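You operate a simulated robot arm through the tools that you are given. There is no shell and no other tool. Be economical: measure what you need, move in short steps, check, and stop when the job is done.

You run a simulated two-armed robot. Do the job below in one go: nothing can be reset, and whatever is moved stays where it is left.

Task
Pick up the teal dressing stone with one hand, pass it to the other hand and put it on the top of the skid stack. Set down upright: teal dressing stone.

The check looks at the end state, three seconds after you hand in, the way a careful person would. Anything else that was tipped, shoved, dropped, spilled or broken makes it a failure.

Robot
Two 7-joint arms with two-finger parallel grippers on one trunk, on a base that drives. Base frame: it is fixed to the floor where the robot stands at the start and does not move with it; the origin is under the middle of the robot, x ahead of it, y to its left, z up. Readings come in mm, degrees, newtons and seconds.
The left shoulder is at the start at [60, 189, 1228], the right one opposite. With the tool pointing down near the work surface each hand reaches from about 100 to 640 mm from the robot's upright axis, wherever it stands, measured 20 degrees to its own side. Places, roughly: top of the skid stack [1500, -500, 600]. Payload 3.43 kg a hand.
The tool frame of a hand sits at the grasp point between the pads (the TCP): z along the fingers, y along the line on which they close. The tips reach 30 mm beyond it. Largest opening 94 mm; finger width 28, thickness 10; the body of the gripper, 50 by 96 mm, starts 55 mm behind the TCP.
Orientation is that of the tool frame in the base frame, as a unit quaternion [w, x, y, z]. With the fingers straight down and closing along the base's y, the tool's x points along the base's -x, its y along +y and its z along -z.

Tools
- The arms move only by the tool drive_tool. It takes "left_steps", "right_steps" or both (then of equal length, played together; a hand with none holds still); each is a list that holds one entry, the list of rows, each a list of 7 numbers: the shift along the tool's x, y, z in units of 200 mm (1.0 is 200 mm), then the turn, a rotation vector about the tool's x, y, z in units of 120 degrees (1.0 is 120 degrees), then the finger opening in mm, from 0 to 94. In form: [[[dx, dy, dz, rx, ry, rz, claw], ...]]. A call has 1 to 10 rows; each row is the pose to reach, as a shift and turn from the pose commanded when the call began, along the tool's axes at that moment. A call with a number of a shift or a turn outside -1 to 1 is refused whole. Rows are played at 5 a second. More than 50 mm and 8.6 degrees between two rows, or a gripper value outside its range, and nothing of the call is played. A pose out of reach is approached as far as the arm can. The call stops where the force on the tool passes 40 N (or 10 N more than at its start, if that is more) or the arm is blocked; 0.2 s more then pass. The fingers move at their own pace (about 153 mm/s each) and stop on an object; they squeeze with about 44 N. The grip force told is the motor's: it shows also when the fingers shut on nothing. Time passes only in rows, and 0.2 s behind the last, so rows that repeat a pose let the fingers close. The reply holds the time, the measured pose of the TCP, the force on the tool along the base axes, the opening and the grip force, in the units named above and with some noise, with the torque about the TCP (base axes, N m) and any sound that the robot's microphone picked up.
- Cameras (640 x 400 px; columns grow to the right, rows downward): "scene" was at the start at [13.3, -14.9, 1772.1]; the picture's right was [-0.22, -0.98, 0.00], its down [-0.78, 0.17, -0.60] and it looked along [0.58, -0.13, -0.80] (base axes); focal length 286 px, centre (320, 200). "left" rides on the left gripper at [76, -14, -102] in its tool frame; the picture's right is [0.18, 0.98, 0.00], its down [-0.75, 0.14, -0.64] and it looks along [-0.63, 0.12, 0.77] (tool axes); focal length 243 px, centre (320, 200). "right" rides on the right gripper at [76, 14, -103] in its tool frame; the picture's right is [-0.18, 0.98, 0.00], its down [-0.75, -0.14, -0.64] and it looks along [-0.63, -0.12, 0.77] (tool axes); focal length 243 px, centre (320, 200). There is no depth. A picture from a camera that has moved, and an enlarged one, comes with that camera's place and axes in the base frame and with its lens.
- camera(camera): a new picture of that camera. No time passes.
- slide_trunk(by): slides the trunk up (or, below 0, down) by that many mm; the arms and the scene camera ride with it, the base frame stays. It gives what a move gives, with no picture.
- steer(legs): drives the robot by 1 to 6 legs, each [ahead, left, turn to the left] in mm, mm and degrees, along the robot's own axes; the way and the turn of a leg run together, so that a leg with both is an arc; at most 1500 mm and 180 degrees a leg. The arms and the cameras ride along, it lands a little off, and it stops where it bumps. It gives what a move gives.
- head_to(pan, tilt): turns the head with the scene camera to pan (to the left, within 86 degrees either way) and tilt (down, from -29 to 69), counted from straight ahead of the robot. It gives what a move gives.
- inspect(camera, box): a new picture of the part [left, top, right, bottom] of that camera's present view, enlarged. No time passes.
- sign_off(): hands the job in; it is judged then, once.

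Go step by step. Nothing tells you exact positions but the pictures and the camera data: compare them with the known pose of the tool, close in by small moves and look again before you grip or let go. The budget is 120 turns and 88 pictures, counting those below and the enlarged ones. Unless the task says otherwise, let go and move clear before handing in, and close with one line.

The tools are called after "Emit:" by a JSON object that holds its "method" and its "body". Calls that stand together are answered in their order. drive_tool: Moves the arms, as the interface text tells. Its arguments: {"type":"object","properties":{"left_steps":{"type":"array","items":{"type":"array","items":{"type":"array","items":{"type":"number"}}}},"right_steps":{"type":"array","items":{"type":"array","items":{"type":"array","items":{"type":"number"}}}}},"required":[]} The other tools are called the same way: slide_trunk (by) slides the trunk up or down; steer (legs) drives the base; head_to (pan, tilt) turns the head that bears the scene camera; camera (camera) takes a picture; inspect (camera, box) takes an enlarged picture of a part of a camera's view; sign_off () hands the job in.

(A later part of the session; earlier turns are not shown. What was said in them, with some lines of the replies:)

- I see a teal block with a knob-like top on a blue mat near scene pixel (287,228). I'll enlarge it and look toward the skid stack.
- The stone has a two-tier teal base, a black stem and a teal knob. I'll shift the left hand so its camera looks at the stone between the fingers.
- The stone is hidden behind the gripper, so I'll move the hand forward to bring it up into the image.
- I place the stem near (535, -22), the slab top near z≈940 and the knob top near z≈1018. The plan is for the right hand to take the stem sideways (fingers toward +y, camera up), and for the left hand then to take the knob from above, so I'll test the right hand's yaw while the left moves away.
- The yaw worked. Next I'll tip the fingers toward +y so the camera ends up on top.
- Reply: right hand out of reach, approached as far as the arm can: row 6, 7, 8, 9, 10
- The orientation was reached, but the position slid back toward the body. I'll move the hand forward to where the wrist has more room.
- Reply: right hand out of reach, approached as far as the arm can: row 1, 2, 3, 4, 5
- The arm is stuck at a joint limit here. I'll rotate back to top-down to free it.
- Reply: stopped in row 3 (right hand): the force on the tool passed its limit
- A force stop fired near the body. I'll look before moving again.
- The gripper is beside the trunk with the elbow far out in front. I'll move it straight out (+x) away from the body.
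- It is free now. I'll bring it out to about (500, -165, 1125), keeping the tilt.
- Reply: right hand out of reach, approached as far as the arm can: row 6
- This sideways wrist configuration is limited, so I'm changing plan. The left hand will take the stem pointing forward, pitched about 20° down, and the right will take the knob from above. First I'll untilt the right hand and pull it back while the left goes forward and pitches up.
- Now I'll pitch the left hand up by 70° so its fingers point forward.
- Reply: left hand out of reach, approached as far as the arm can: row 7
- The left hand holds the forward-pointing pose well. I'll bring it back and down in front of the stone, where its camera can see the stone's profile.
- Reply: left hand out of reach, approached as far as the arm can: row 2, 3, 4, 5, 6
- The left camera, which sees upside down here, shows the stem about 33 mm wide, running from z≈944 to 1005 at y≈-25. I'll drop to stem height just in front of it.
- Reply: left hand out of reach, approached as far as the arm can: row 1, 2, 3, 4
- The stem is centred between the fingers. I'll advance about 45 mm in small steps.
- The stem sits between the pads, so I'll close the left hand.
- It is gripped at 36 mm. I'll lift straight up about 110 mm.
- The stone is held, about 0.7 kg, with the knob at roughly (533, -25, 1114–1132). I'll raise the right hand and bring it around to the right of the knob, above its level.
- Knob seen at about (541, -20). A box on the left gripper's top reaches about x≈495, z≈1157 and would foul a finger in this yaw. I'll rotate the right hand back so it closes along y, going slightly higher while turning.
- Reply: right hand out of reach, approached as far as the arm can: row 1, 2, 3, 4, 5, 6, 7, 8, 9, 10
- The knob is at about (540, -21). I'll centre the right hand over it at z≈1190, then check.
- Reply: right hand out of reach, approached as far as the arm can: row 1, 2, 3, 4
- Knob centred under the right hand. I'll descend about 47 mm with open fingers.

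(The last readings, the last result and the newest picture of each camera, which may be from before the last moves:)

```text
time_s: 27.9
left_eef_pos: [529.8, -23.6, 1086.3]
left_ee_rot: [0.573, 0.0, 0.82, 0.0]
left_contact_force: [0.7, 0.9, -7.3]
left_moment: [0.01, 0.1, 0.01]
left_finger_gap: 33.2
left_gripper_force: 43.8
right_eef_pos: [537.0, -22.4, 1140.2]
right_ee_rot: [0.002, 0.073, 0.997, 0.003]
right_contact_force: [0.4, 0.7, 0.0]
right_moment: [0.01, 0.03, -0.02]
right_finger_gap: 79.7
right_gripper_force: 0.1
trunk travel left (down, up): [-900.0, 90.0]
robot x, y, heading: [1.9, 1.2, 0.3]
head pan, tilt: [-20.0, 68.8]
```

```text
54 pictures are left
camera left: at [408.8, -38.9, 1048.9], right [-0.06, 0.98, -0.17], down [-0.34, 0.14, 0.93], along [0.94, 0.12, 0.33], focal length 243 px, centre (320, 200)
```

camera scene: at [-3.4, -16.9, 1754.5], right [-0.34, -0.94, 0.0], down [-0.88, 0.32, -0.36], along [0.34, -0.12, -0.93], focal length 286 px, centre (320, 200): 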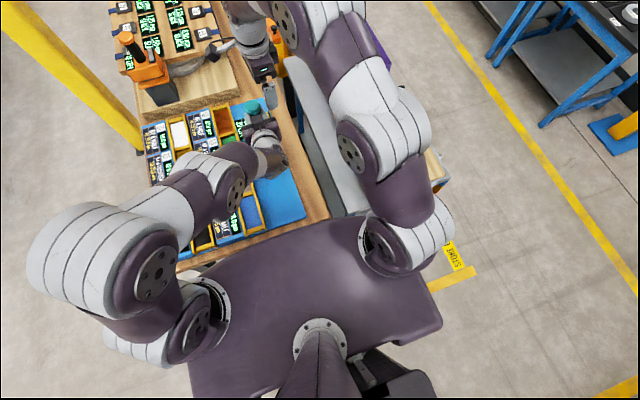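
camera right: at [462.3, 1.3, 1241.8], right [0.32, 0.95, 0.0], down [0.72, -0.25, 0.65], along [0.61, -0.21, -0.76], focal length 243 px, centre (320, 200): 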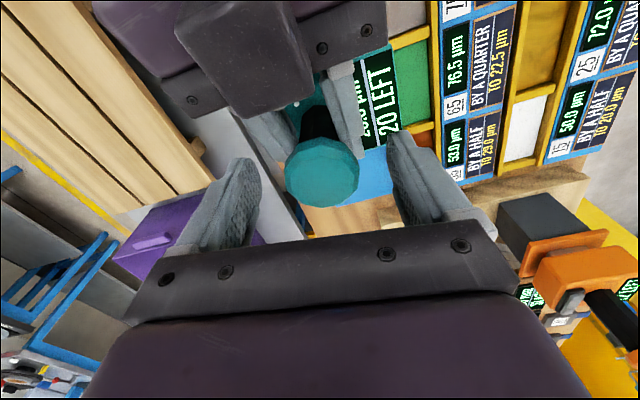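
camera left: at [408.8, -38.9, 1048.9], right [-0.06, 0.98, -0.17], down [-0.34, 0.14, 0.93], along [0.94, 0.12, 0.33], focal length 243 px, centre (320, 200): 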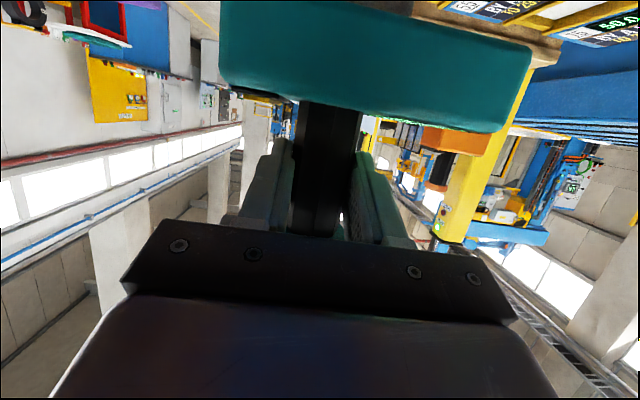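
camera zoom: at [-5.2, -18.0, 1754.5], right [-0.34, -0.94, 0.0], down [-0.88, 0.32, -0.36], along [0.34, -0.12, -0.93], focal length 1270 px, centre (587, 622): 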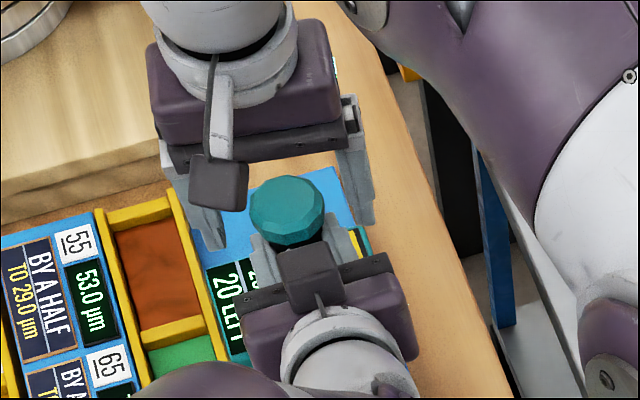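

The right hand is aligned on the knob. I'll close it.

Emit:
{"method": "drive_tool", "body": {"right_steps": [[[0, 0, 0, 0, 0, 0, 60], [0, 0, 0, 0, 0, 0, 50], [0, 0, 0, 0, 0, 0, 40], [0, 0, 0, 0, 0, 0, 25], [0, 0, 0, 0, 0, 0, 15], [0, 0, 0, 0, 0, 0, 15]]]}}

Emit:
{"method": "camera", "body": {"camera": "right"}}

Emit:
{"method": "inspect", "body": {"camera": "scene", "box": [210, 60, 310, 150]}}

```text
time_s: 29.4
left_eef_pos: [531.2, -23.6, 1084.6]
left_ee_rot: [0.573, 0.001, 0.82, -0.001]
left_contact_force: [-2.2, -1.0, -5.6]
left_moment: [0.18, -0.03, -0.06]
left_finger_gap: 33.5
left_gripper_force: 43.5
right_eef_pos: [536.8, -22.1, 1140.4]
right_ee_rot: [0.003, 0.072, 0.997, 0.001]
right_contact_force: [1.2, 2.0, -0.3]
right_moment: [-0.17, 0.03, 0.08]
right_finger_gap: 44.7
right_gripper_force: 43.5
trunk travel left (down, up): [-900.0, 90.0]
robot x, y, heading: [-1.3, 1.2, -0.1]
head pan, tilt: [-20.0, 68.8]
```

```text
53 pictures are left
camera right: at [462.4, 1.2, 1241.8], right [0.32, 0.95, 0.0], down [0.72, -0.25, 0.65], along [0.61, -0.21, -0.76], focal length 243 px, centre (320, 200)
```

right: 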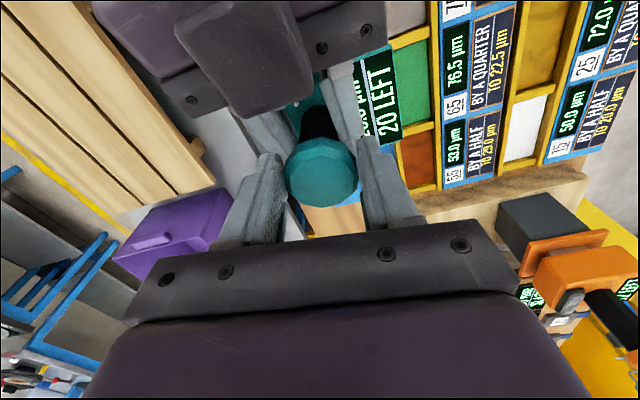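

```text
4.44 times, centred on (260, 105) of scene
camera zoom: at [-5.1, -18.1, 1754.5], right [-0.34, -0.94, 0.0], down [-0.88, 0.32, -0.36], along [0.34, -0.12, -0.93], focal length 1270 px, centre (587, 622)
```

zoom: 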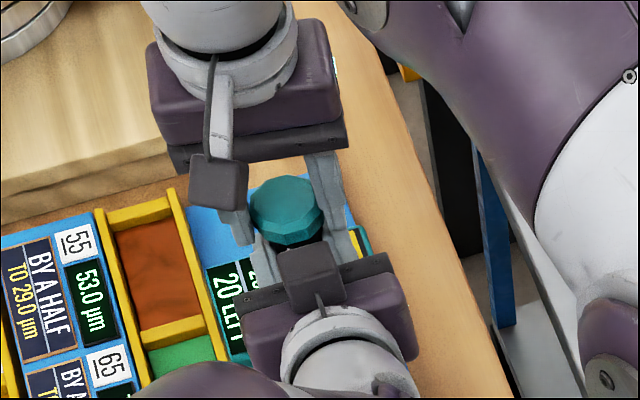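

The right grip is firm at 44.7 mm. I'll open the left hand now, holding still.

Emit:
{"method": "drive_tool", "body": {"left_steps": [[[0, 0, 0, 0, 0, 0, 40], [0, 0, 0, 0, 0, 0, 50], [0, 0, 0, 0, 0, 0, 70], [0, 0, 0, 0, 0, 0, 94], [0, 0, 0, 0, 0, 0, 94]]]}}

Emit:
{"method": "camera", "body": {"camera": "left"}}

```text
time_s: 30.6
left_eef_pos: [531.6, -24.3, 1085.3]
left_ee_rot: [0.573, 0.0, 0.82, 0.0]
left_contact_force: [0.1, 0.1, -0.4]
left_moment: [-0.03, 0.0, 0.0]
left_finger_gap: 94.2
left_gripper_force: 0.1
right_eef_pos: [536.7, -23.1, 1140.1]
right_ee_rot: [0.003, 0.072, 0.997, 0.002]
right_contact_force: [0.0, 0.2, 0.7]
right_moment: [-0.03, 0.04, -0.01]
right_finger_gap: 44.9
right_gripper_force: 43.7
trunk travel left (down, up): [-900.0, 90.0]
robot x, y, heading: [1.7, -2.8, -0.1]
head pan, tilt: [-20.0, 68.8]
```

```text
51 pictures are left
camera left: at [409.0, -39.0, 1049.0], right [-0.06, 0.98, -0.17], down [-0.34, 0.14, 0.93], along [0.94, 0.12, 0.33], focal length 243 px, centre (320, 200)
```

left: 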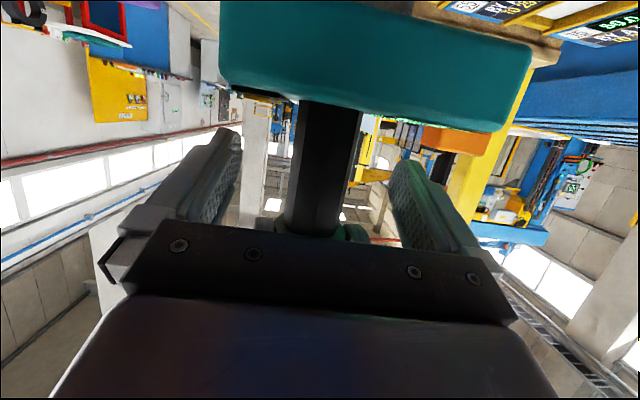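

The left hand is open and the stone stays put. I'll back the left out in -x.

Emit:
{"method": "drive_tool", "body": {"left_steps": [[[0.017, 0, -0.047, 0, 0, 0, 94], [0.051, 0, -0.141, 0, 0, 0, 94], [0.086, 0, -0.235, 0, 0, 0, 94], [0.113, 0, -0.31, 0, 0, 0, 94]]]}}

Emit:
{"method": "camera", "body": {"camera": "left"}}

Emit:
{"method": "camera", "body": {"camera": "right"}}

```text
time_s: 31.6
left_eef_pos: [473.8, -25.4, 1089.4]
left_ee_rot: [0.57, 0.0, 0.822, 0.0]
left_contact_force: [0.5, 0.3, -0.1]
left_moment: [0.02, 0.02, -0.01]
left_finger_gap: 93.8
left_gripper_force: 0.0
left hand out of reach, approached as far as the arm can: row 4
right_eef_pos: [537.4, -22.4, 1140.1]
right_ee_rot: [0.002, 0.072, 0.997, 0.002]
right_contact_force: [0.9, 0.1, -0.3]
right_moment: [-0.05, 0.04, 0.0]
right_finger_gap: 44.8
right_gripper_force: 44.4
trunk travel left (down, up): [-900.0, 90.0]
robot x, y, heading: [-2.7, 2.5, -0.1]
head pan, tilt: [-20.0, 68.8]
```

```text
50 pictures are left
camera left: at [350.3, -40.8, 1053.6], right [-0.06, 0.98, -0.17], down [-0.34, 0.14, 0.93], along [0.94, 0.12, 0.32], focal length 243 px, centre (320, 200)
```

left: 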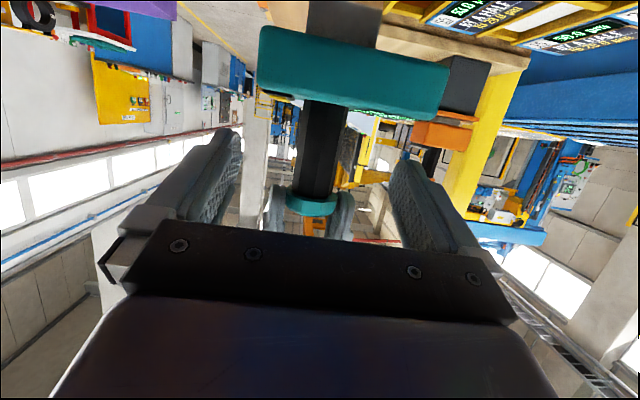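

```text
49 pictures are left
camera right: at [462.2, 1.2, 1241.8], right [0.32, 0.95, 0.0], down [0.72, -0.25, 0.65], along [0.61, -0.21, -0.76], focal length 243 px, centre (320, 200)
```

right: 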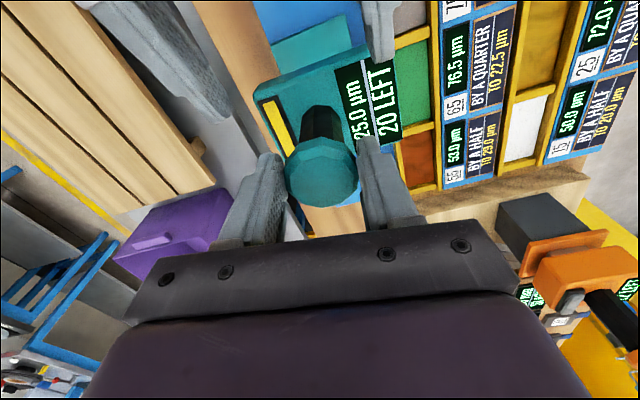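

The right hand holds the stone alone. I'll slide the left hand away to +y.

Emit:
{"method": "drive_tool", "body": {"left_steps": [[[0, 0.1, 0, 0, 0, 0, 94], [0, 0.25, 0, 0, 0, 0, 94], [0, 0.45, 0, 0, 0, 0, 94], [0, 0.65, 0, 0, 0, 0, 94], [0, 0.85, 0, 0, 0, 0, 94]]]}}

```text
time_s: 32.8
left_eef_pos: [502.4, 107.1, 1112.9]
left_ee_rot: [0.571, 0.001, 0.821, 0.01]
left_contact_force: [0.9, 0.1, 0.1]
left_moment: [-0.01, -0.01, 0.01]
left_finger_gap: 93.8
left_gripper_force: 0.1
left hand out of reach, approached as far as the arm can: row 1, 2, 3, 4, 5
right_eef_pos: [538.5, -22.2, 1140.0]
right_ee_rot: [0.003, 0.072, 0.997, 0.001]
right_contact_force: [-0.3, 0.1, -0.5]
right_moment: [0.02, 0.04, -0.01]
right_finger_gap: 44.7
right_gripper_force: 44.0
trunk travel left (down, up): [-900.0, 90.0]
robot x, y, heading: [-0.1, 1.3, 0.1]
head pan, tilt: [-20.0, 68.8]
```

Clear. I'll pitch the left hand back down to its home posture.

Emit:
{"method": "drive_tool", "body": {"left_steps": [[[0, 0.03, 0, 0, 0.058, 0, 94], [0, 0.06, 0, 0, 0.117, 0, 94], [0, 0.1, 0, 0, 0.175, 0, 94], [0, 0.13, 0, 0, 0.233, 0, 94], [0, 0.16, 0, 0, 0.292, 0, 94], [0, 0.2, 0, 0, 0.35, 0, 94], [0, 0.23, 0, 0, 0.408, 0, 94], [0, 0.26, 0, 0, 0.467, 0, 94], [0, 0.3, 0, 0, 0.525, 0, 94], [0, 0.3, 0, 0, 0.583, 0, 94]]]}}

Emit:
{"method": "camera", "body": {"camera": "scene"}}

Emit:
{"method": "camera", "body": {"camera": "right"}}

```text
time_s: 35.0
left_eef_pos: [504.2, 167.9, 1111.4]
left_ee_rot: [-0.002, 0.001, 1.0, 0.0]
left_contact_force: [0.0, 0.5, -0.7]
left_moment: [0.05, 0.01, 0.0]
left_finger_gap: 93.8
left_gripper_force: 0.1
left hand out of reach, approached as far as the arm can: row 7, 8, 9
right_eef_pos: [538.4, -23.1, 1138.0]
right_ee_rot: [0.002, 0.071, 0.997, 0.001]
right_contact_force: [-0.7, 1.0, -0.7]
right_moment: [-0.02, 0.07, 0.01]
right_finger_gap: 44.4
right_gripper_force: 44.1
trunk travel left (down, up): [-900.0, 90.0]
robot x, y, heading: [-3.2, 1.1, 0.1]
head pan, tilt: [-20.0, 68.8]
```

```text
48 pictures are left
camera scene: at [-2.6, -17.5, 1754.5], right [-0.34, -0.94, 0.0], down [-0.88, 0.32, -0.36], along [0.34, -0.12, -0.93], focal length 286 px, centre (320, 200)
```

scene: 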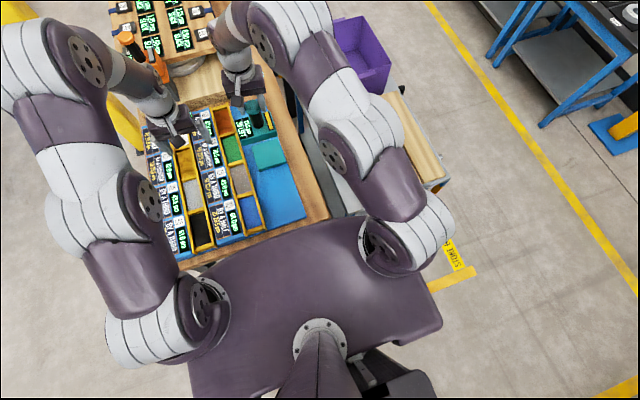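

```text
47 pictures are left
camera right: at [464.1, 1.7, 1241.0], right [0.32, 0.95, 0.0], down [0.72, -0.25, 0.64], along [0.61, -0.21, -0.76], focal length 243 px, centre (320, 200)
```

right: 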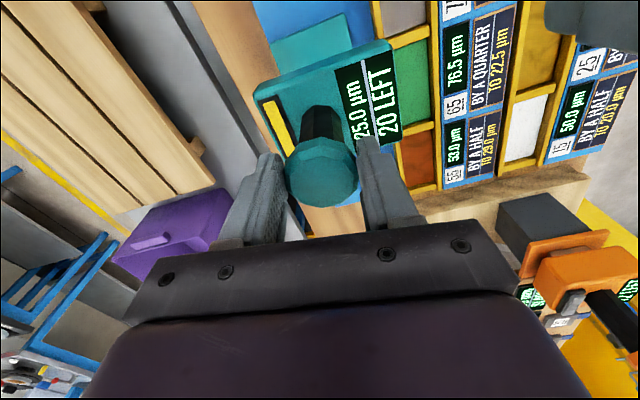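

A teal patch remains on the mat where the stone was. I'll take a closer look at it and at the held stone.

Emit:
{"method": "inspect", "body": {"camera": "scene", "box": [210, 80, 320, 190]}}

Emit:
{"method": "inspect", "body": {"camera": "right", "box": [230, 0, 440, 210]}}

```text
3.64 times, centred on (265, 135) of scene
camera zoom: at [-2.6, -17.5, 1754.5], right [-0.34, -0.94, 0.0], down [-0.88, 0.32, -0.36], along [0.34, -0.12, -0.93], focal length 1039 px, centre (520, 436)
```

zoom: 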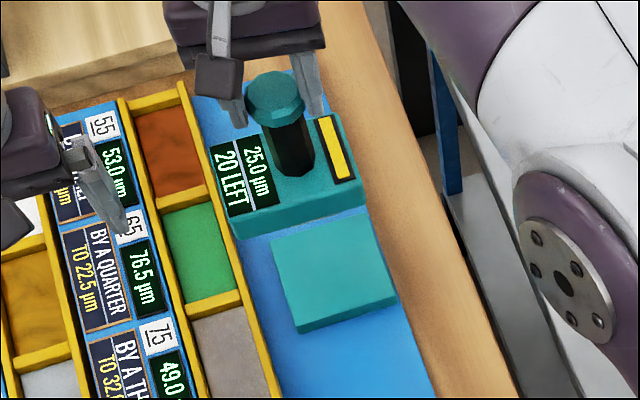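

```text
1.90 times, centred on (335, 105) of right
camera zoom: at [464.1, 1.7, 1241.0], right [0.32, 0.95, 0.0], down [0.72, -0.25, 0.64], along [0.61, -0.21, -0.76], focal length 462 px, centre (291, 381)
```

zoom: 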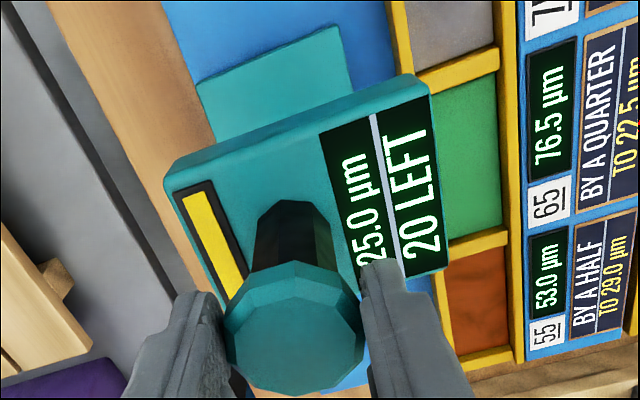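

The held tool (teal slab on a dark grit body, black stem, knob) matches the orange one elsewhere, so the teal block on the mat is its rest pad and stays. Next I'll tuck both hands back for driving.

Emit:
{"method": "drive_tool", "body": {"right_steps": [[[0.075, -0.1, -0.01, 0, 0, 0, 15], [0.15, -0.2, -0.02, 0, 0, 0, 15], [0.225, -0.3, -0.03, 0, 0, 0, 15], [0.3, -0.4, -0.04, 0, 0, 0, 15], [0.375, -0.5, -0.05, 0, 0, 0, 15], [0.45, -0.6, -0.06, 0, 0, 0, 15], [0.525, -0.7, -0.07, 0, 0, 0, 15], [0.6, -0.8, -0.08, 0, 0, 0, 15], [0.675, -0.9, -0.09, 0, 0, 0, 15], [0.75, -1.0, -0.1, 0, 0, 0, 15]]], "left_steps": [[[0.06, 0, -0.03, 0, 0, 0, 94], [0.12, 0, -0.06, 0, 0, 0, 94], [0.18, 0, -0.09, 0, 0, 0, 94], [0.24, 0, -0.12, 0, 0, 0, 94], [0.3, 0, -0.15, 0, 0, 0, 94], [0.36, 0, -0.18, 0, 0, 0, 94], [0.42, 0, -0.21, 0, 0, 0, 94], [0.48, 0, -0.24, 0, 0, 0, 94], [0.54, 0, -0.27, 0, 0, 0, 94], [0.6, 0, -0.3, 0, 0, 0, 94]]]}}

Emit:
{"method": "head_to", "body": {"pan": -35, "tilt": 40}}

Emit:
{"method": "camera", "body": {"camera": "scene"}}

Emit:
{"method": "camera", "body": {"camera": "right"}}

```text
time_s: 37.1
left_eef_pos: [381.5, 165.8, 1172.9]
left_ee_rot: [0.0, 0.0, 1.0, 0.001]
left_contact_force: [0.5, 0.0, 0.0]
left_moment: [0.04, 0.0, -0.01]
left_finger_gap: 94.0
left_gripper_force: 0.0
right_eef_pos: [357.6, -200.3, 1157.8]
right_ee_rot: [0.004, 0.074, 0.997, 0.002]
right_contact_force: [-0.7, -0.2, -7.0]
right_moment: [-0.03, 0.06, 0.03]
right_finger_gap: 44.4
right_gripper_force: 44.2
trunk travel left (down, up): [-900.0, 90.0]
robot x, y, heading: [1.5, 1.3, -0.1]
head pan, tilt: [-20.0, 68.8]
```

```text
time_s: 38.1
left_eef_pos: [383.7, 167.1, 1173.1]
left_ee_rot: [-0.001, 0.0, 1.0, -0.001]
left_contact_force: [-0.9, 0.2, -0.2]
left_moment: [0.01, 0.03, 0.02]
left_finger_gap: 94.0
left_gripper_force: 0.1
right_eef_pos: [359.4, -199.8, 1158.8]
right_ee_rot: [0.003, 0.072, 0.997, 0.002]
right_contact_force: [-0.1, 0.3, -8.0]
right_moment: [-0.04, 0.01, -0.01]
right_finger_gap: 44.6
right_gripper_force: 44.1
trunk travel left (down, up): [-900.0, 90.0]
robot x, y, heading: [-1.3, 1.6, 0.0]
head pan, tilt: [-35.0, 40.0]
```

```text
44 pictures are left
camera scene: at [12.1, -47.8, 1790.5], right [-0.57, -0.82, 0.0], down [-0.53, 0.37, -0.77], along [0.63, -0.44, -0.64], focal length 286 px, centre (320, 200)
```

scene: 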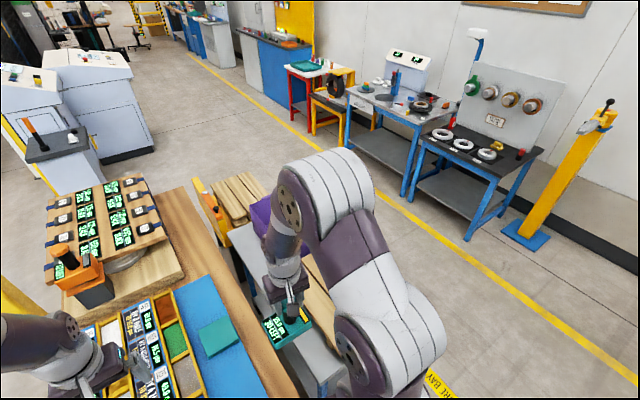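

```text
43 pictures are left
camera right: at [284.3, -174.9, 1259.7], right [0.32, 0.95, 0.0], down [0.72, -0.25, 0.65], along [0.61, -0.21, -0.76], focal length 243 px, centre (320, 200)
```

right: 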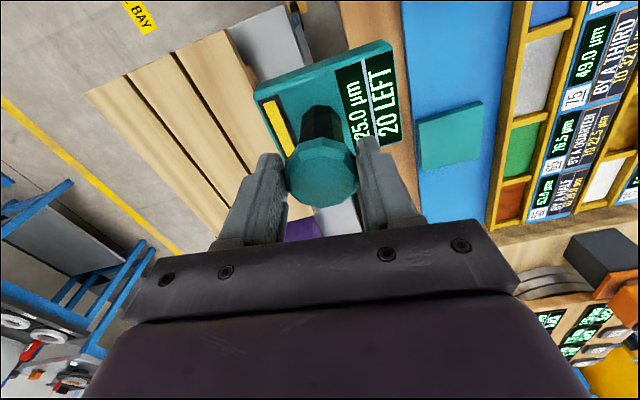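

The force reads about 8 N, which confirms the stone is in the right hand. I'll look to the right to plan the drive around the nearby pallet.

Emit:
{"method": "head_to", "body": {"pan": -70, "tilt": 45}}

Emit:
{"method": "camera", "body": {"camera": "scene"}}

Emit:
{"method": "head_to", "body": {"pan": -30, "tilt": 25}}

Emit:
{"method": "camera", "body": {"camera": "scene"}}

```text
time_s: 39.1
left_eef_pos: [383.5, 168.8, 1172.3]
left_ee_rot: [0.0, 0.0, 1.0, 0.0]
left_contact_force: [-0.9, -0.2, -0.7]
left_moment: [-0.01, 0.03, -0.02]
left_finger_gap: 94.3
left_gripper_force: 0.1
right_eef_pos: [359.7, -199.5, 1157.1]
right_ee_rot: [0.002, 0.073, 0.997, 0.001]
right_contact_force: [0.3, 0.7, -7.6]
right_moment: [-0.03, 0.06, -0.03]
right_finger_gap: 44.4
right_gripper_force: 43.7
trunk travel left (down, up): [-900.0, 90.0]
robot x, y, heading: [0.0, 0.5, 0.0]
head pan, tilt: [-70.0, 45.0]
```

```text
42 pictures are left
camera scene: at [-30.1, -75.7, 1783.3], right [-0.94, -0.34, 0.0], down [-0.24, 0.66, -0.71], along [0.24, -0.66, -0.71], focal length 286 px, centre (320, 200)
```

scene: 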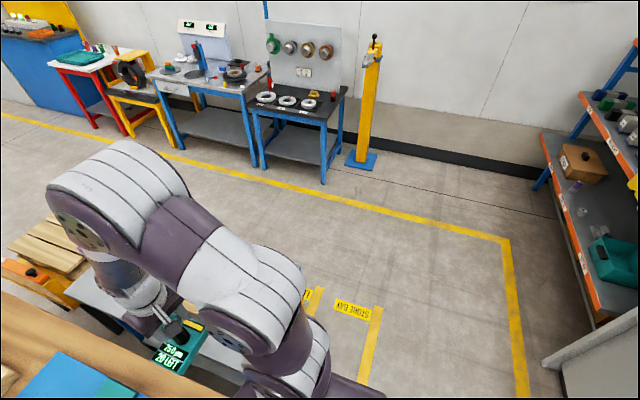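

```text
time_s: 40.2
left_eef_pos: [382.5, 166.6, 1173.5]
left_ee_rot: [0.0, 0.0, 1.0, 0.001]
left_contact_force: [0.5, 0.4, -0.2]
left_moment: [0.03, 0.01, 0.03]
left_finger_gap: 94.2
left_gripper_force: 0.0
right_eef_pos: [359.5, -199.9, 1157.5]
right_ee_rot: [0.002, 0.072, 0.997, 0.001]
right_contact_force: [-0.4, 0.0, -7.5]
right_moment: [-0.06, 0.03, 0.04]
right_finger_gap: 44.9
right_gripper_force: 44.3
trunk travel left (down, up): [-900.0, 90.0]
robot x, y, heading: [-0.7, 1.4, 0.1]
head pan, tilt: [-30.0, 25.0]
```

```text
41 pictures are left
camera scene: at [21.6, -45.5, 1813.9], right [-0.5, -0.87, 0.0], down [-0.37, 0.21, -0.91], along [0.78, -0.45, -0.42], focal length 286 px, centre (320, 200)
```

scene: 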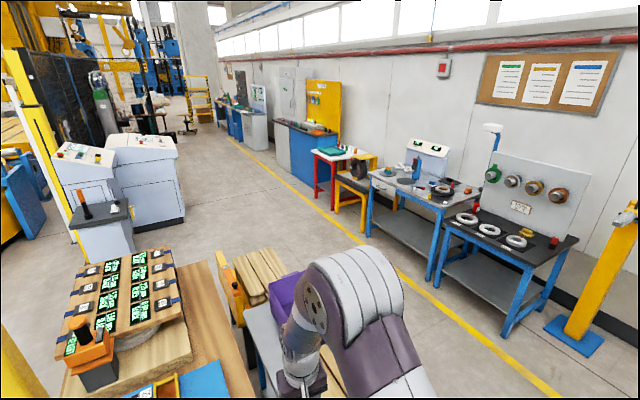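

The aisle to the right (y between -700 and -1780) is clear. I'll back off slightly, slide right, then drive ahead alongside the skid stack.

Emit:
{"method": "steer", "body": {"legs": [[-100, 0, 0], [0, -1150, 0], [700, 0, 0]]}}

Emit:
{"method": "head_to", "body": {"pan": 30, "tilt": 40}}

Emit:
{"method": "camera", "body": {"camera": "scene"}}

```text
time_s: 50.2
left_eef_pos: [976.5, -994.6, 1173.8]
left_ee_rot: [0.0, -0.001, 1.0, 0.0]
left_contact_force: [0.6, -0.1, -0.2]
left_moment: [0.02, 0.0, 0.0]
left_finger_gap: 94.3
left_gripper_force: 0.1
right_eef_pos: [952.9, -1361.1, 1158.8]
right_ee_rot: [0.004, 0.071, 0.997, 0.002]
right_contact_force: [-0.3, -0.4, -7.0]
right_moment: [-0.02, 0.07, 0.0]
right_finger_gap: 44.5
right_gripper_force: 44.1
trunk travel left (down, up): [-900.0, 90.0]
robot x, y, heading: [592.6, -1162.5, 0.3]
head pan, tilt: [-30.0, 25.0]
```

```text
time_s: 51.5
left_eef_pos: [976.8, -993.3, 1172.8]
left_ee_rot: [0.0, 0.0, 1.0, 0.0]
left_contact_force: [-0.1, 0.3, -0.5]
left_moment: [0.0, 0.01, 0.03]
left_finger_gap: 93.8
left_gripper_force: 0.1
right_eef_pos: [953.8, -1361.4, 1157.3]
right_ee_rot: [0.003, 0.071, 0.997, 0.003]
right_contact_force: [-0.6, -0.4, -7.1]
right_moment: [-0.02, 0.04, -0.03]
right_finger_gap: 44.3
right_gripper_force: 43.3
trunk travel left (down, up): [-900.0, 90.0]
robot x, y, heading: [595.5, -1165.6, 0.4]
head pan, tilt: [30.0, 40.0]
```

```text
40 pictures are left
camera scene: at [610.8, -1119.2, 1790.6], right [0.5, -0.87, 0.0], down [-0.56, -0.32, -0.77], along [0.66, 0.38, -0.64], focal length 286 px, centre (320, 200)
```

scene: 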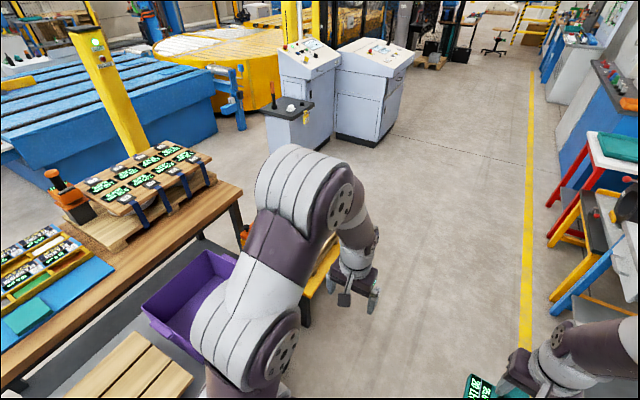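

Path ahead is clear. I'll drive on to be abreast of the skid stack and look at it.

Emit:
{"method": "steer", "body": {"legs": [[720, 0, 0], [0, 0, 90]]}}

Emit:
{"method": "head_to", "body": {"pan": 0, "tilt": 50}}

Emit:
{"method": "camera", "body": {"camera": "scene"}}

Emit:
{"method": "camera", "body": {"camera": "right"}}

```text
time_s: 59.3
left_eef_pos: [1145.7, -780.2, 1173.5]
left_ee_rot: [0.0, -0.706, 0.708, 0.0]
left_contact_force: [-0.1, 0.5, 0.0]
left_moment: [-0.05, 0.0, -0.02]
left_finger_gap: 94.3
left_gripper_force: 0.0
right_eef_pos: [1513.1, -805.4, 1158.2]
right_ee_rot: [0.0, -0.652, 0.758, 0.003]
right_contact_force: [-0.5, 1.0, -7.1]
right_moment: [-0.02, -0.04, 0.0]
right_finger_gap: 44.2
right_gripper_force: 43.6
trunk travel left (down, up): [-900.0, 90.0]
robot x, y, heading: [1315.3, -1162.4, 89.9]
head pan, tilt: [30.0, 40.0]
```

```text
time_s: 60.2
left_eef_pos: [1146.2, -779.9, 1172.4]
left_ee_rot: [0.0, -0.706, 0.709, 0.001]
left_contact_force: [0.1, 0.6, -0.9]
left_moment: [0.01, -0.03, -0.02]
left_finger_gap: 94.1
left_gripper_force: 0.0
right_eef_pos: [1513.7, -805.2, 1157.0]
right_ee_rot: [0.0, -0.653, 0.757, 0.002]
right_contact_force: [-0.1, -0.2, -7.6]
right_moment: [-0.06, 0.01, -0.02]
right_finger_gap: 44.3
right_gripper_force: 43.6
trunk travel left (down, up): [-900.0, 90.0]
robot x, y, heading: [1312.0, -1168.4, 90.0]
head pan, tilt: [0.0, 50.0]
```

```text
39 pictures are left
camera scene: at [1313.6, -1144.1, 1776.4], right [1.0, 0.0, 0.0], down [0.0, -0.77, -0.64], along [0.0, 0.64, -0.77], focal length 286 px, centre (320, 200)
```

scene: 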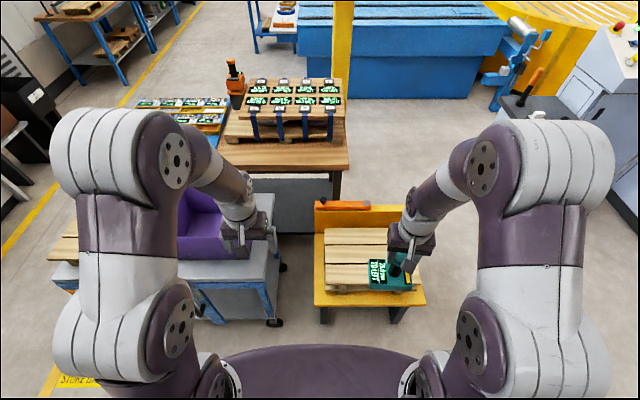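

```text
38 pictures are left
camera right: at [1486.5, -879.5, 1259.7], right [-0.94, 0.33, 0.0], down [0.25, 0.72, 0.64], along [0.21, 0.61, -0.76], focal length 243 px, centre (320, 200)
```

right: 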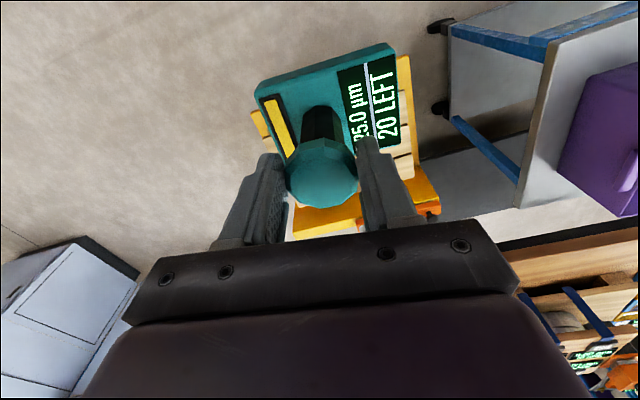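

The skid stack is ahead: wooden boards on a yellow trolley with a back panel. I'll zoom in.

Emit:
{"method": "inspect", "body": {"camera": "scene", "box": [280, 190, 450, 330]}}

```text
2.86 times, centred on (365, 260) of scene
camera zoom: at [1313.6, -1144.1, 1776.4], right [1.0, 0.0, 0.0], down [0.0, -0.77, -0.64], along [0.0, 0.64, -0.77], focal length 816 px, centre (191, 29)
```

zoom: 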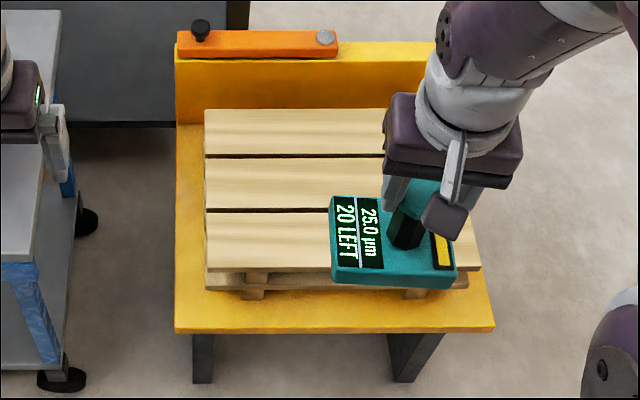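

The skid top spans about x 1336–1748, y -634 to -346, at z≈600. I'll tuck the left hand closer, then drive ahead 120 mm and right 80 mm.

Emit:
{"method": "drive_tool", "body": {"left_steps": [[[0.1, 0, 0, 0, 0, 0, 94], [0.2, 0, 0, 0, 0, 0, 94], [0.3, 0, 0, 0, 0, 0, 94], [0.35, 0, 0, 0, 0, 0, 94]]]}}

Emit:
{"method": "steer", "body": {"legs": [[120, -80, 0]]}}

Emit:
{"method": "camera", "body": {"camera": "scene"}}

```text
time_s: 61.2
left_eef_pos: [1146.4, -850.8, 1171.7]
left_ee_rot: [0.0, -0.706, 0.708, 0.001]
left_contact_force: [0.2, -0.1, -1.2]
left_moment: [-0.03, 0.02, 0.01]
left_finger_gap: 94.1
left_gripper_force: 0.0
right_eef_pos: [1513.6, -804.8, 1158.1]
right_ee_rot: [0.001, -0.653, 0.757, 0.003]
right_contact_force: [-0.6, 0.7, -7.9]
right_moment: [-0.04, 0.0, 0.01]
right_finger_gap: 44.0
right_gripper_force: 43.9
trunk travel left (down, up): [-900.0, 90.0]
robot x, y, heading: [1307.8, -1163.7, 90.0]
head pan, tilt: [0.0, 50.0]
```

```text
time_s: 62.6
left_eef_pos: [1224.4, -731.6, 1173.4]
left_ee_rot: [0.001, -0.705, 0.709, 0.0]
left_contact_force: [-0.2, 0.0, 0.0]
left_moment: [-0.01, 0.01, -0.02]
left_finger_gap: 94.0
left_gripper_force: 0.1
right_eef_pos: [1591.5, -686.9, 1158.8]
right_ee_rot: [0.001, -0.653, 0.758, 0.002]
right_contact_force: [-0.2, -0.5, -6.4]
right_moment: [-0.04, -0.02, 0.0]
right_finger_gap: 44.5
right_gripper_force: 44.7
trunk travel left (down, up): [-900.0, 90.0]
robot x, y, heading: [1394.8, -1042.8, 90.0]
head pan, tilt: [0.0, 50.0]
```

```text
36 pictures are left
camera scene: at [1392.2, -1026.9, 1776.5], right [1.0, 0.0, 0.0], down [0.0, -0.77, -0.64], along [0.0, 0.64, -0.77], focal length 286 px, centre (320, 200)
```

scene: 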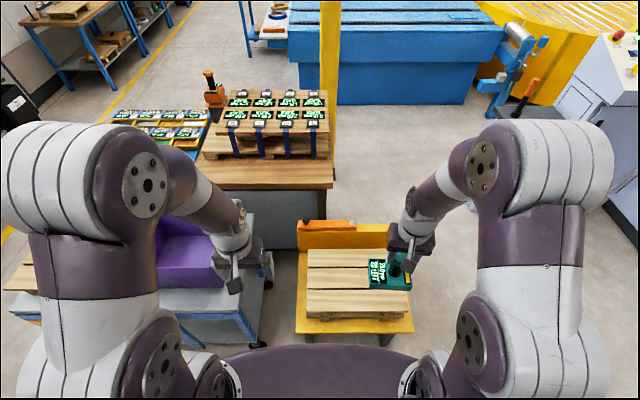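

The skid estimate is consistent. I'll extend the right hand to above the skid centre, about (1527, -502).

Emit:
{"method": "drive_tool", "body": {"right_steps": [[[-0.12, 0.065, 0, 0, 0, 0, 15], [-0.25, 0.13, 0, 0, 0, 0, 15], [-0.375, 0.195, 0, 0, 0, 0, 15], [-0.5, 0.26, 0, 0, 0, 0, 15], [-0.625, 0.325, 0, 0, 0, 0, 15], [-0.75, 0.39, 0, 0, 0, 0, 15], [-0.87, 0.453, 0, 0, 0, 0, 15], [-0.87, 0.453, 0, 0, 0, 0, 15]]]}}

Emit:
{"method": "slide_trunk", "body": {"by": -280}}

Emit:
{"method": "camera", "body": {"camera": "scene"}}

Emit:
{"method": "camera", "body": {"camera": "right"}}

Emit:
{"method": "camera", "body": {"camera": "left"}}

```text
time_s: 64.4
left_eef_pos: [1227.0, -729.8, 1173.5]
left_ee_rot: [0.0, -0.706, 0.708, 0.0]
left_contact_force: [-0.2, -0.7, -0.7]
left_moment: [0.02, -0.03, 0.0]
left_finger_gap: 94.1
left_gripper_force: 0.0
right_eef_pos: [1527.9, -499.3, 1158.5]
right_ee_rot: [0.0, -0.653, 0.757, 0.003]
right_contact_force: [0.1, 0.1, -7.2]
right_moment: [-0.04, 0.01, 0.04]
right_finger_gap: 44.2
right_gripper_force: 44.2
trunk travel left (down, up): [-900.0, 90.0]
robot x, y, heading: [1397.1, -1043.8, 89.7]
head pan, tilt: [0.0, 50.0]
```

```text
time_s: 67.2
left_eef_pos: [1225.5, -729.6, 893.3]
left_ee_rot: [0.0, -0.706, 0.708, 0.0]
left_contact_force: [0.4, -0.5, -0.4]
left_moment: [0.0, -0.01, -0.02]
left_finger_gap: 94.1
left_gripper_force: 0.1
right_eef_pos: [1527.9, -499.3, 879.3]
right_ee_rot: [0.0, -0.653, 0.757, 0.002]
right_contact_force: [-0.3, -0.7, -7.1]
right_moment: [-0.02, -0.01, 0.01]
right_finger_gap: 44.1
right_gripper_force: 43.6
trunk travel left (down, up): [-620.0, 370.0]
robot x, y, heading: [1394.3, -1046.4, 89.7]
head pan, tilt: [0.0, 50.0]
```

```text
35 pictures are left
camera scene: at [1393.9, -1024.0, 1496.5], right [1.0, 0.0, 0.0], down [0.0, -0.77, -0.64], along [0.0, 0.64, -0.77], focal length 286 px, centre (320, 200)
```

scene: 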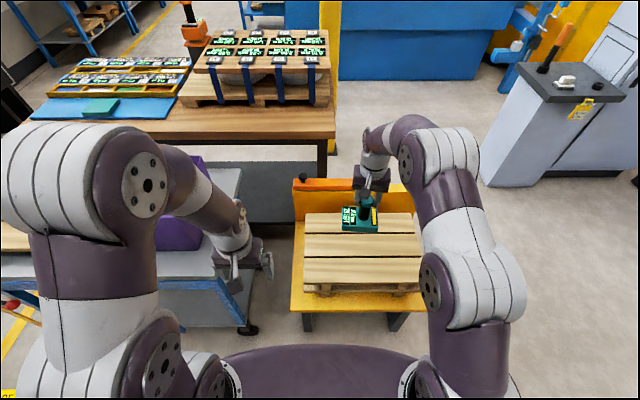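

```text
34 pictures are left
camera right: at [1502.0, -573.6, 980.3], right [-0.94, 0.33, 0.0], down [0.25, 0.72, 0.64], along [0.21, 0.61, -0.76], focal length 243 px, centre (320, 200)
```

right: 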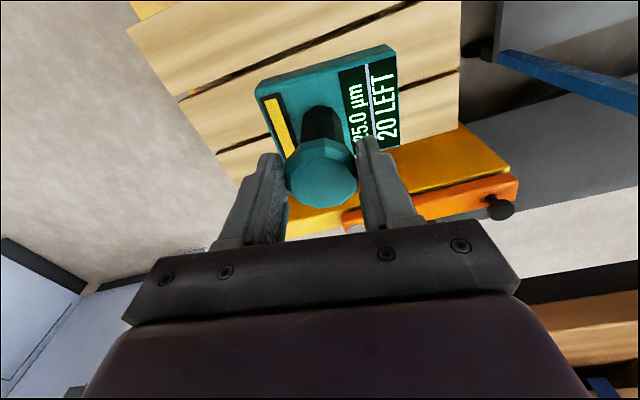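

```text
33 pictures are left
camera left: at [1239.9, -806.2, 995.7], right [-0.98, -0.18, 0.0], down [-0.14, 0.75, 0.64], along [-0.12, 0.63, -0.77], focal length 243 px, centre (320, 200)
```

left: 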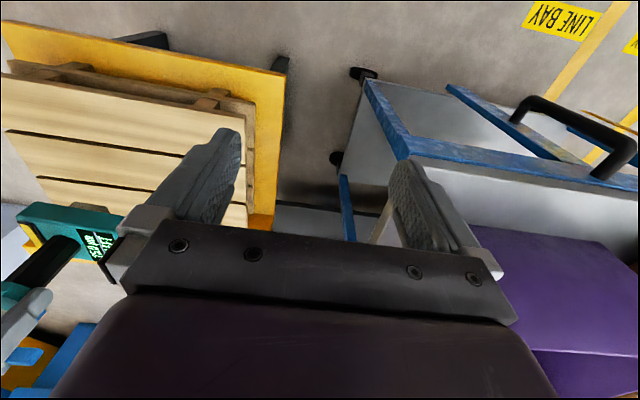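

Skid estimates agree: z≈600, y -636 to -345. I'll zoom on the stone for its lower body and orientation.

Emit:
{"method": "inspect", "body": {"camera": "scene", "box": [285, 160, 435, 310]}}

Emit:
{"method": "inspect", "body": {"camera": "left", "box": [0, 160, 180, 340]}}

```text
2.67 times, centred on (360, 235) of scene
camera zoom: at [1393.9, -1024.0, 1496.5], right [1.0, 0.0, 0.0], down [0.0, -0.77, -0.64], along [0.0, 0.64, -0.77], focal length 762 px, centre (213, 107)
```

zoom: 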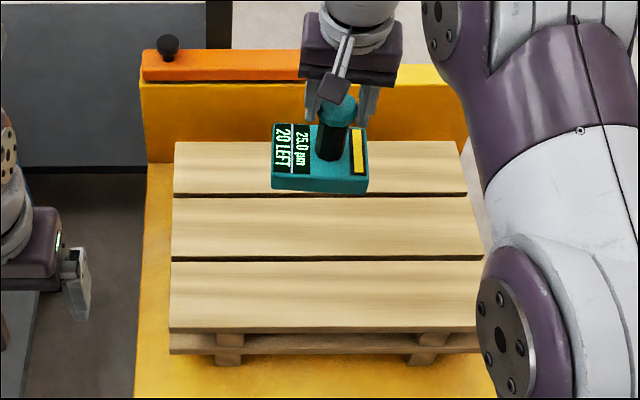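

```text
2.22 times, centred on (90, 250) of left
camera zoom: at [1239.9, -806.2, 995.7], right [-0.98, -0.18, 0.0], down [-0.14, 0.75, 0.64], along [-0.12, 0.63, -0.77], focal length 539 px, centre (831, 89)
```

zoom: 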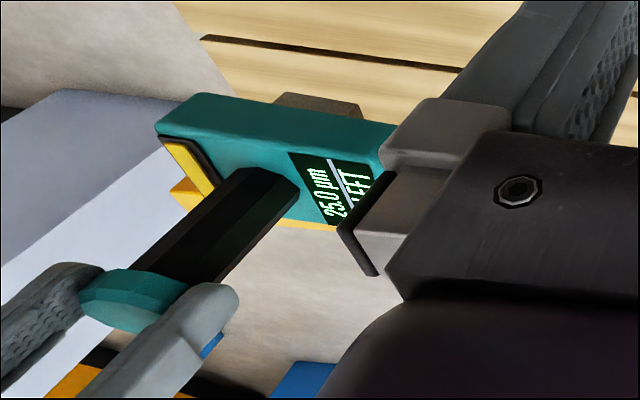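

The stone hangs upright above the middle board. I'll lower it 110 mm.

Emit:
{"method": "drive_tool", "body": {"right_steps": [[[0, 0, 0.08, 0, 0, 0, 15], [0, 0, 0.17, 0, 0, 0, 15], [0, 0, 0.26, 0, 0, 0, 15], [0, 0, 0.35, 0, 0, 0, 15], [0, 0, 0.43, 0, 0, 0, 15], [0, 0, 0.5, 0, 0, 0, 15], [0, 0, 0.55, 0, 0, 0, 15], [0, 0, 0.55, 0, 0, 0, 15]]]}}

Emit:
{"method": "inspect", "body": {"camera": "scene", "box": [285, 160, 435, 310]}}

Emit:
{"method": "inspect", "body": {"camera": "left", "box": [0, 60, 240, 260]}}

```text
time_s: 69.0
left_eef_pos: [1226.6, -728.2, 892.8]
left_ee_rot: [0.0, -0.706, 0.708, 0.0]
left_contact_force: [0.0, -0.3, -0.2]
left_moment: [-0.01, -0.04, 0.01]
left_finger_gap: 94.1
left_gripper_force: 0.2
right_eef_pos: [1528.2, -498.4, 767.5]
right_ee_rot: [0.0, -0.653, 0.757, 0.003]
right_contact_force: [1.4, 0.1, -7.3]
right_moment: [-0.03, -0.04, -0.01]
right_finger_gap: 43.9
right_gripper_force: 44.3
trunk travel left (down, up): [-620.0, 370.0]
robot x, y, heading: [1390.9, -1046.7, 89.6]
head pan, tilt: [0.0, 50.0]
```

```text
2.67 times, centred on (360, 235) of scene
camera zoom: at [1393.8, -1024.0, 1496.4], right [1.0, 0.0, 0.0], down [0.0, -0.77, -0.64], along [0.0, 0.64, -0.77], focal length 762 px, centre (213, 107)
```

zoom: 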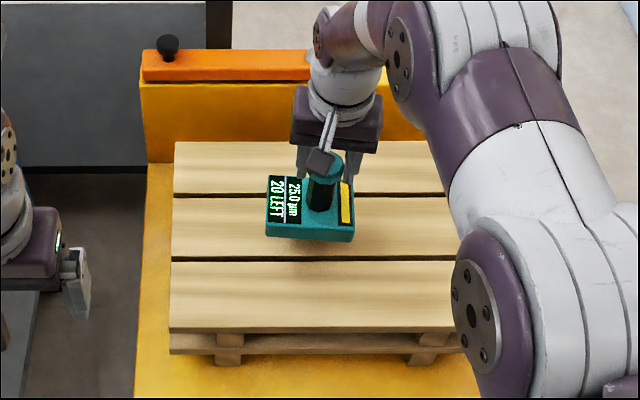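

```text
2.00 times, centred on (120, 160) of left
camera zoom: at [1239.8, -806.2, 995.7], right [-0.98, -0.18, 0.0], down [-0.14, 0.75, 0.64], along [-0.12, 0.63, -0.77], focal length 485 px, centre (720, 280)
```

zoom: 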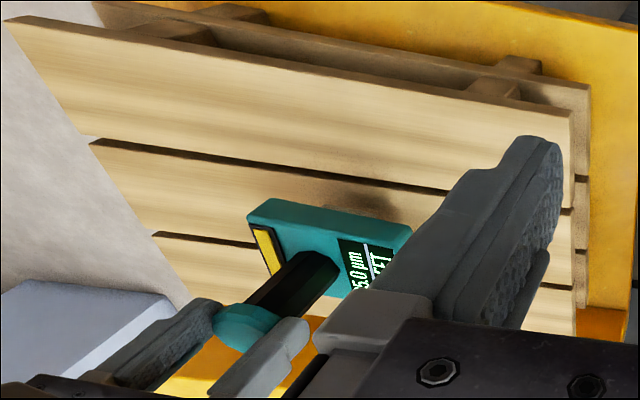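

Still some clearance to the boards. I'll lower another 20 mm slowly.

Emit:
{"method": "drive_tool", "body": {"right_steps": [[[0, 0, 0.02, 0, 0, 0, 15], [0, 0, 0.04, 0, 0, 0, 15], [0, 0, 0.06, 0, 0, 0, 15], [0, 0, 0.08, 0, 0, 0, 15], [0, 0, 0.1, 0, 0, 0, 15], [0, 0, 0.1, 0, 0, 0, 15]]]}}

```text
time_s: 70.4
left_eef_pos: [1225.7, -729.9, 893.3]
left_ee_rot: [-0.001, -0.706, 0.708, 0.0]
left_contact_force: [-0.5, -0.2, 0.1]
left_moment: [0.0, -0.02, 0.02]
left_finger_gap: 94.1
left_gripper_force: 0.1
right_eef_pos: [1529.2, -498.6, 747.8]
right_ee_rot: [0.001, -0.653, 0.758, 0.003]
right_contact_force: [-0.2, 0.1, -6.9]
right_moment: [-0.04, -0.02, -0.02]
right_finger_gap: 43.9
right_gripper_force: 44.3
trunk travel left (down, up): [-620.0, 370.0]
robot x, y, heading: [1395.7, -1042.3, 89.9]
head pan, tilt: [0.0, 50.0]
```

Emit:
{"method": "drive_tool", "body": {"right_steps": [[[0, 0, 0.01, 0, 0, 0, 15], [0, 0, 0.02, 0, 0, 0, 15], [0, 0, 0.03, 0, 0, 0, 15], [0, 0, 0.04, 0, 0, 0, 15], [0, 0, 0.04, 0, 0, 0, 15]]]}}

Emit:
{"method": "inspect", "body": {"camera": "left", "box": [60, 100, 220, 220]}}

```text
time_s: 71.6
left_eef_pos: [1225.7, -731.1, 893.7]
left_ee_rot: [0.001, -0.706, 0.708, 0.0]
left_contact_force: [0.4, 0.5, 0.2]
left_moment: [0.0, -0.02, -0.02]
left_finger_gap: 93.8
left_gripper_force: 0.1
right_eef_pos: [1527.3, -498.0, 742.0]
right_ee_rot: [0.002, -0.653, 0.757, 0.004]
right_contact_force: [0.9, -2.0, 7.8]
right_moment: [0.14, -0.25, 0.03]
right_finger_gap: 43.9
right_gripper_force: 43.9
trunk travel left (down, up): [-620.0, 370.0]
robot x, y, heading: [1391.1, -1044.7, 90.0]
head pan, tilt: [0.0, 50.0]
```

```text
3.33 times, centred on (140, 160) of left
camera zoom: at [1239.5, -807.7, 996.2], right [-0.98, -0.18, 0.0], down [-0.14, 0.75, 0.64], along [-0.12, 0.63, -0.77], focal length 809 px, centre (920, 333)
```

zoom: 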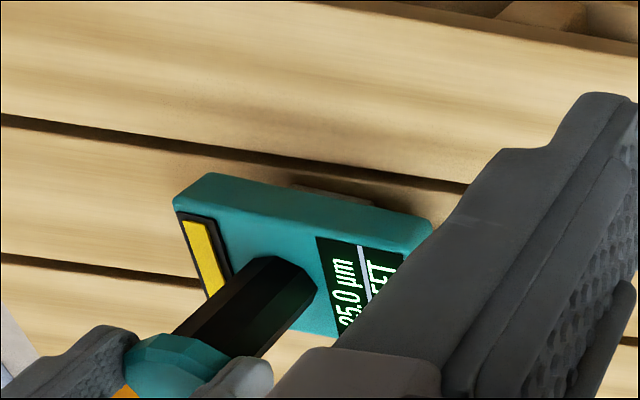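

Contact is made: the force went from -7 to +8 N at TCP z≈742. I'll ease the preload off slightly and open the right hand.

Emit:
{"method": "drive_tool", "body": {"right_steps": [[[0, 0, -0.005, 0, 0, 0, 15], [0, 0, -0.005, 0, 0, 0, 46], [0, 0, -0.005, 0, 0, 0, 55], [0, 0, -0.005, 0, 0, 0, 75], [0, 0, -0.005, 0, 0, 0, 94], [0, 0, -0.005, 0, 0, 0, 94]]]}}

Emit:
{"method": "camera", "body": {"camera": "right"}}

Emit:
{"method": "inspect", "body": {"camera": "left", "box": [0, 100, 240, 280]}}

```text
time_s: 73.0
left_eef_pos: [1226.6, -729.7, 892.4]
left_ee_rot: [0.0, -0.706, 0.708, 0.0]
left_contact_force: [-0.2, 0.6, 0.0]
left_moment: [0.0, -0.02, 0.02]
left_finger_gap: 93.9
left_gripper_force: 0.0
right_eef_pos: [1527.4, -498.4, 741.9]
right_ee_rot: [0.001, -0.653, 0.757, 0.003]
right_contact_force: [1.0, -0.4, 0.0]
right_moment: [-0.01, -0.01, -0.01]
right_finger_gap: 94.0
right_gripper_force: 0.0
trunk travel left (down, up): [-620.0, 370.0]
robot x, y, heading: [1393.0, -1047.9, 89.9]
head pan, tilt: [0.0, 50.0]
```

```text
27 pictures are left
camera right: at [1501.9, -573.4, 843.7], right [-0.94, 0.33, 0.0], down [0.25, 0.72, 0.64], along [0.21, 0.61, -0.76], focal length 243 px, centre (320, 200)
```

right: 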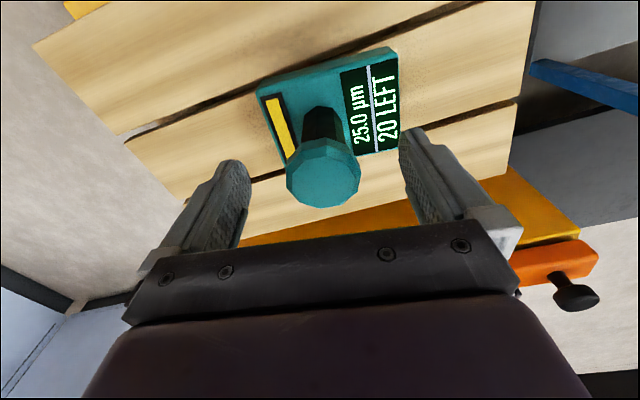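

```text
2.22 times, centred on (120, 190) of left
camera zoom: at [1239.7, -806.7, 995.8], right [-0.98, -0.18, 0.0], down [-0.14, 0.75, 0.64], along [-0.12, 0.63, -0.77], focal length 539 px, centre (764, 222)
```

zoom: 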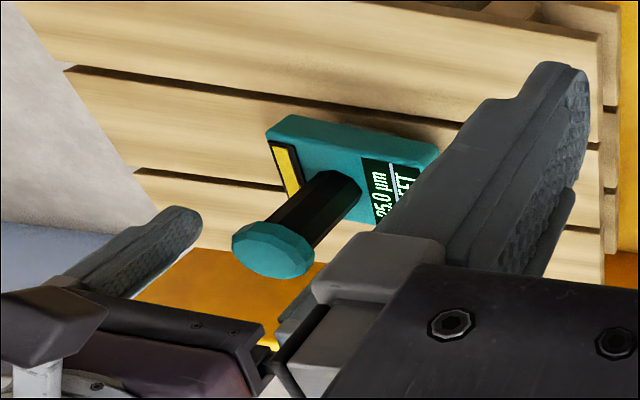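

The stone stands upright on the middle boards. I'll raise the right hand straight up and clear.

Emit:
{"method": "drive_tool", "body": {"right_steps": [[[0, 0, -0.05, 0, 0, 0, 94], [0, 0, -0.15, 0, 0, 0, 94], [0, 0, -0.3, 0, 0, 0, 94], [0, 0, -0.45, 0, 0, 0, 94], [0, 0, -0.6, 0, 0, 0, 94], [0.2, 0, -0.65, 0, 0, 0, 94], [0.4, 0, -0.65, 0, 0, 0, 94]]]}}

Emit:
{"method": "inspect", "body": {"camera": "scene", "box": [285, 160, 435, 310]}}

Emit:
{"method": "camera", "body": {"camera": "scene"}}

```text
time_s: 74.6
left_eef_pos: [1225.8, -730.4, 893.8]
left_ee_rot: [0.0, -0.706, 0.708, 0.0]
left_contact_force: [0.3, -0.2, 1.1]
left_moment: [-0.02, 0.03, 0.0]
left_finger_gap: 94.1
left_gripper_force: 0.0
right_eef_pos: [1517.3, -578.0, 871.7]
right_ee_rot: [0.001, -0.653, 0.757, 0.003]
right_contact_force: [-0.2, 0.5, 0.0]
right_moment: [0.0, -0.03, 0.01]
right_finger_gap: 93.8
right_gripper_force: 0.2
trunk travel left (down, up): [-620.0, 370.0]
robot x, y, heading: [1391.7, -1044.5, 89.9]
head pan, tilt: [0.0, 50.0]
```

```text
2.67 times, centred on (360, 235) of scene
camera zoom: at [1393.6, -1025.8, 1496.4], right [1.0, 0.0, 0.0], down [0.0, -0.77, -0.64], along [0.0, 0.64, -0.77], focal length 762 px, centre (213, 107)
```

zoom: 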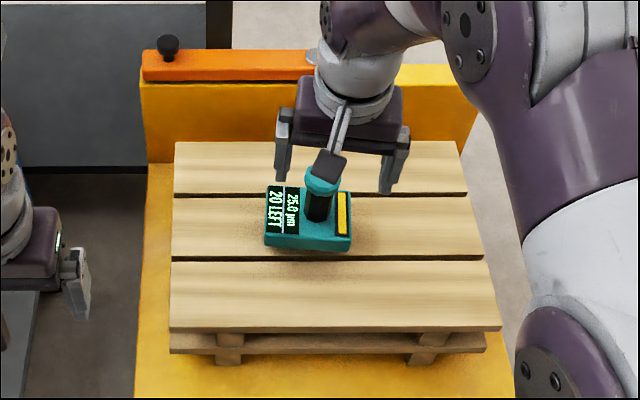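

```text
24 pictures are left
camera scene: at [1393.6, -1025.8, 1496.4], right [1.0, 0.0, 0.0], down [0.0, -0.77, -0.64], along [0.0, 0.64, -0.77], focal length 286 px, centre (320, 200)
```

scene: 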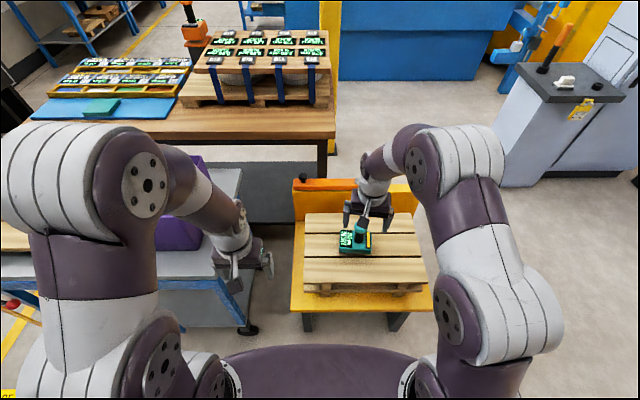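

The stone stands upright in the middle of the skid top, nothing else looks disturbed, and both hands are clear. I'll hand in.

Emit:
{"method": "sign_off", "body": {}}

```text
The job is handed in.
```

The teal dressing stone was picked up with the left hand, passed to the right, and set upright on the middle of the skid stack's top; both hands are clear and the job is handed in.
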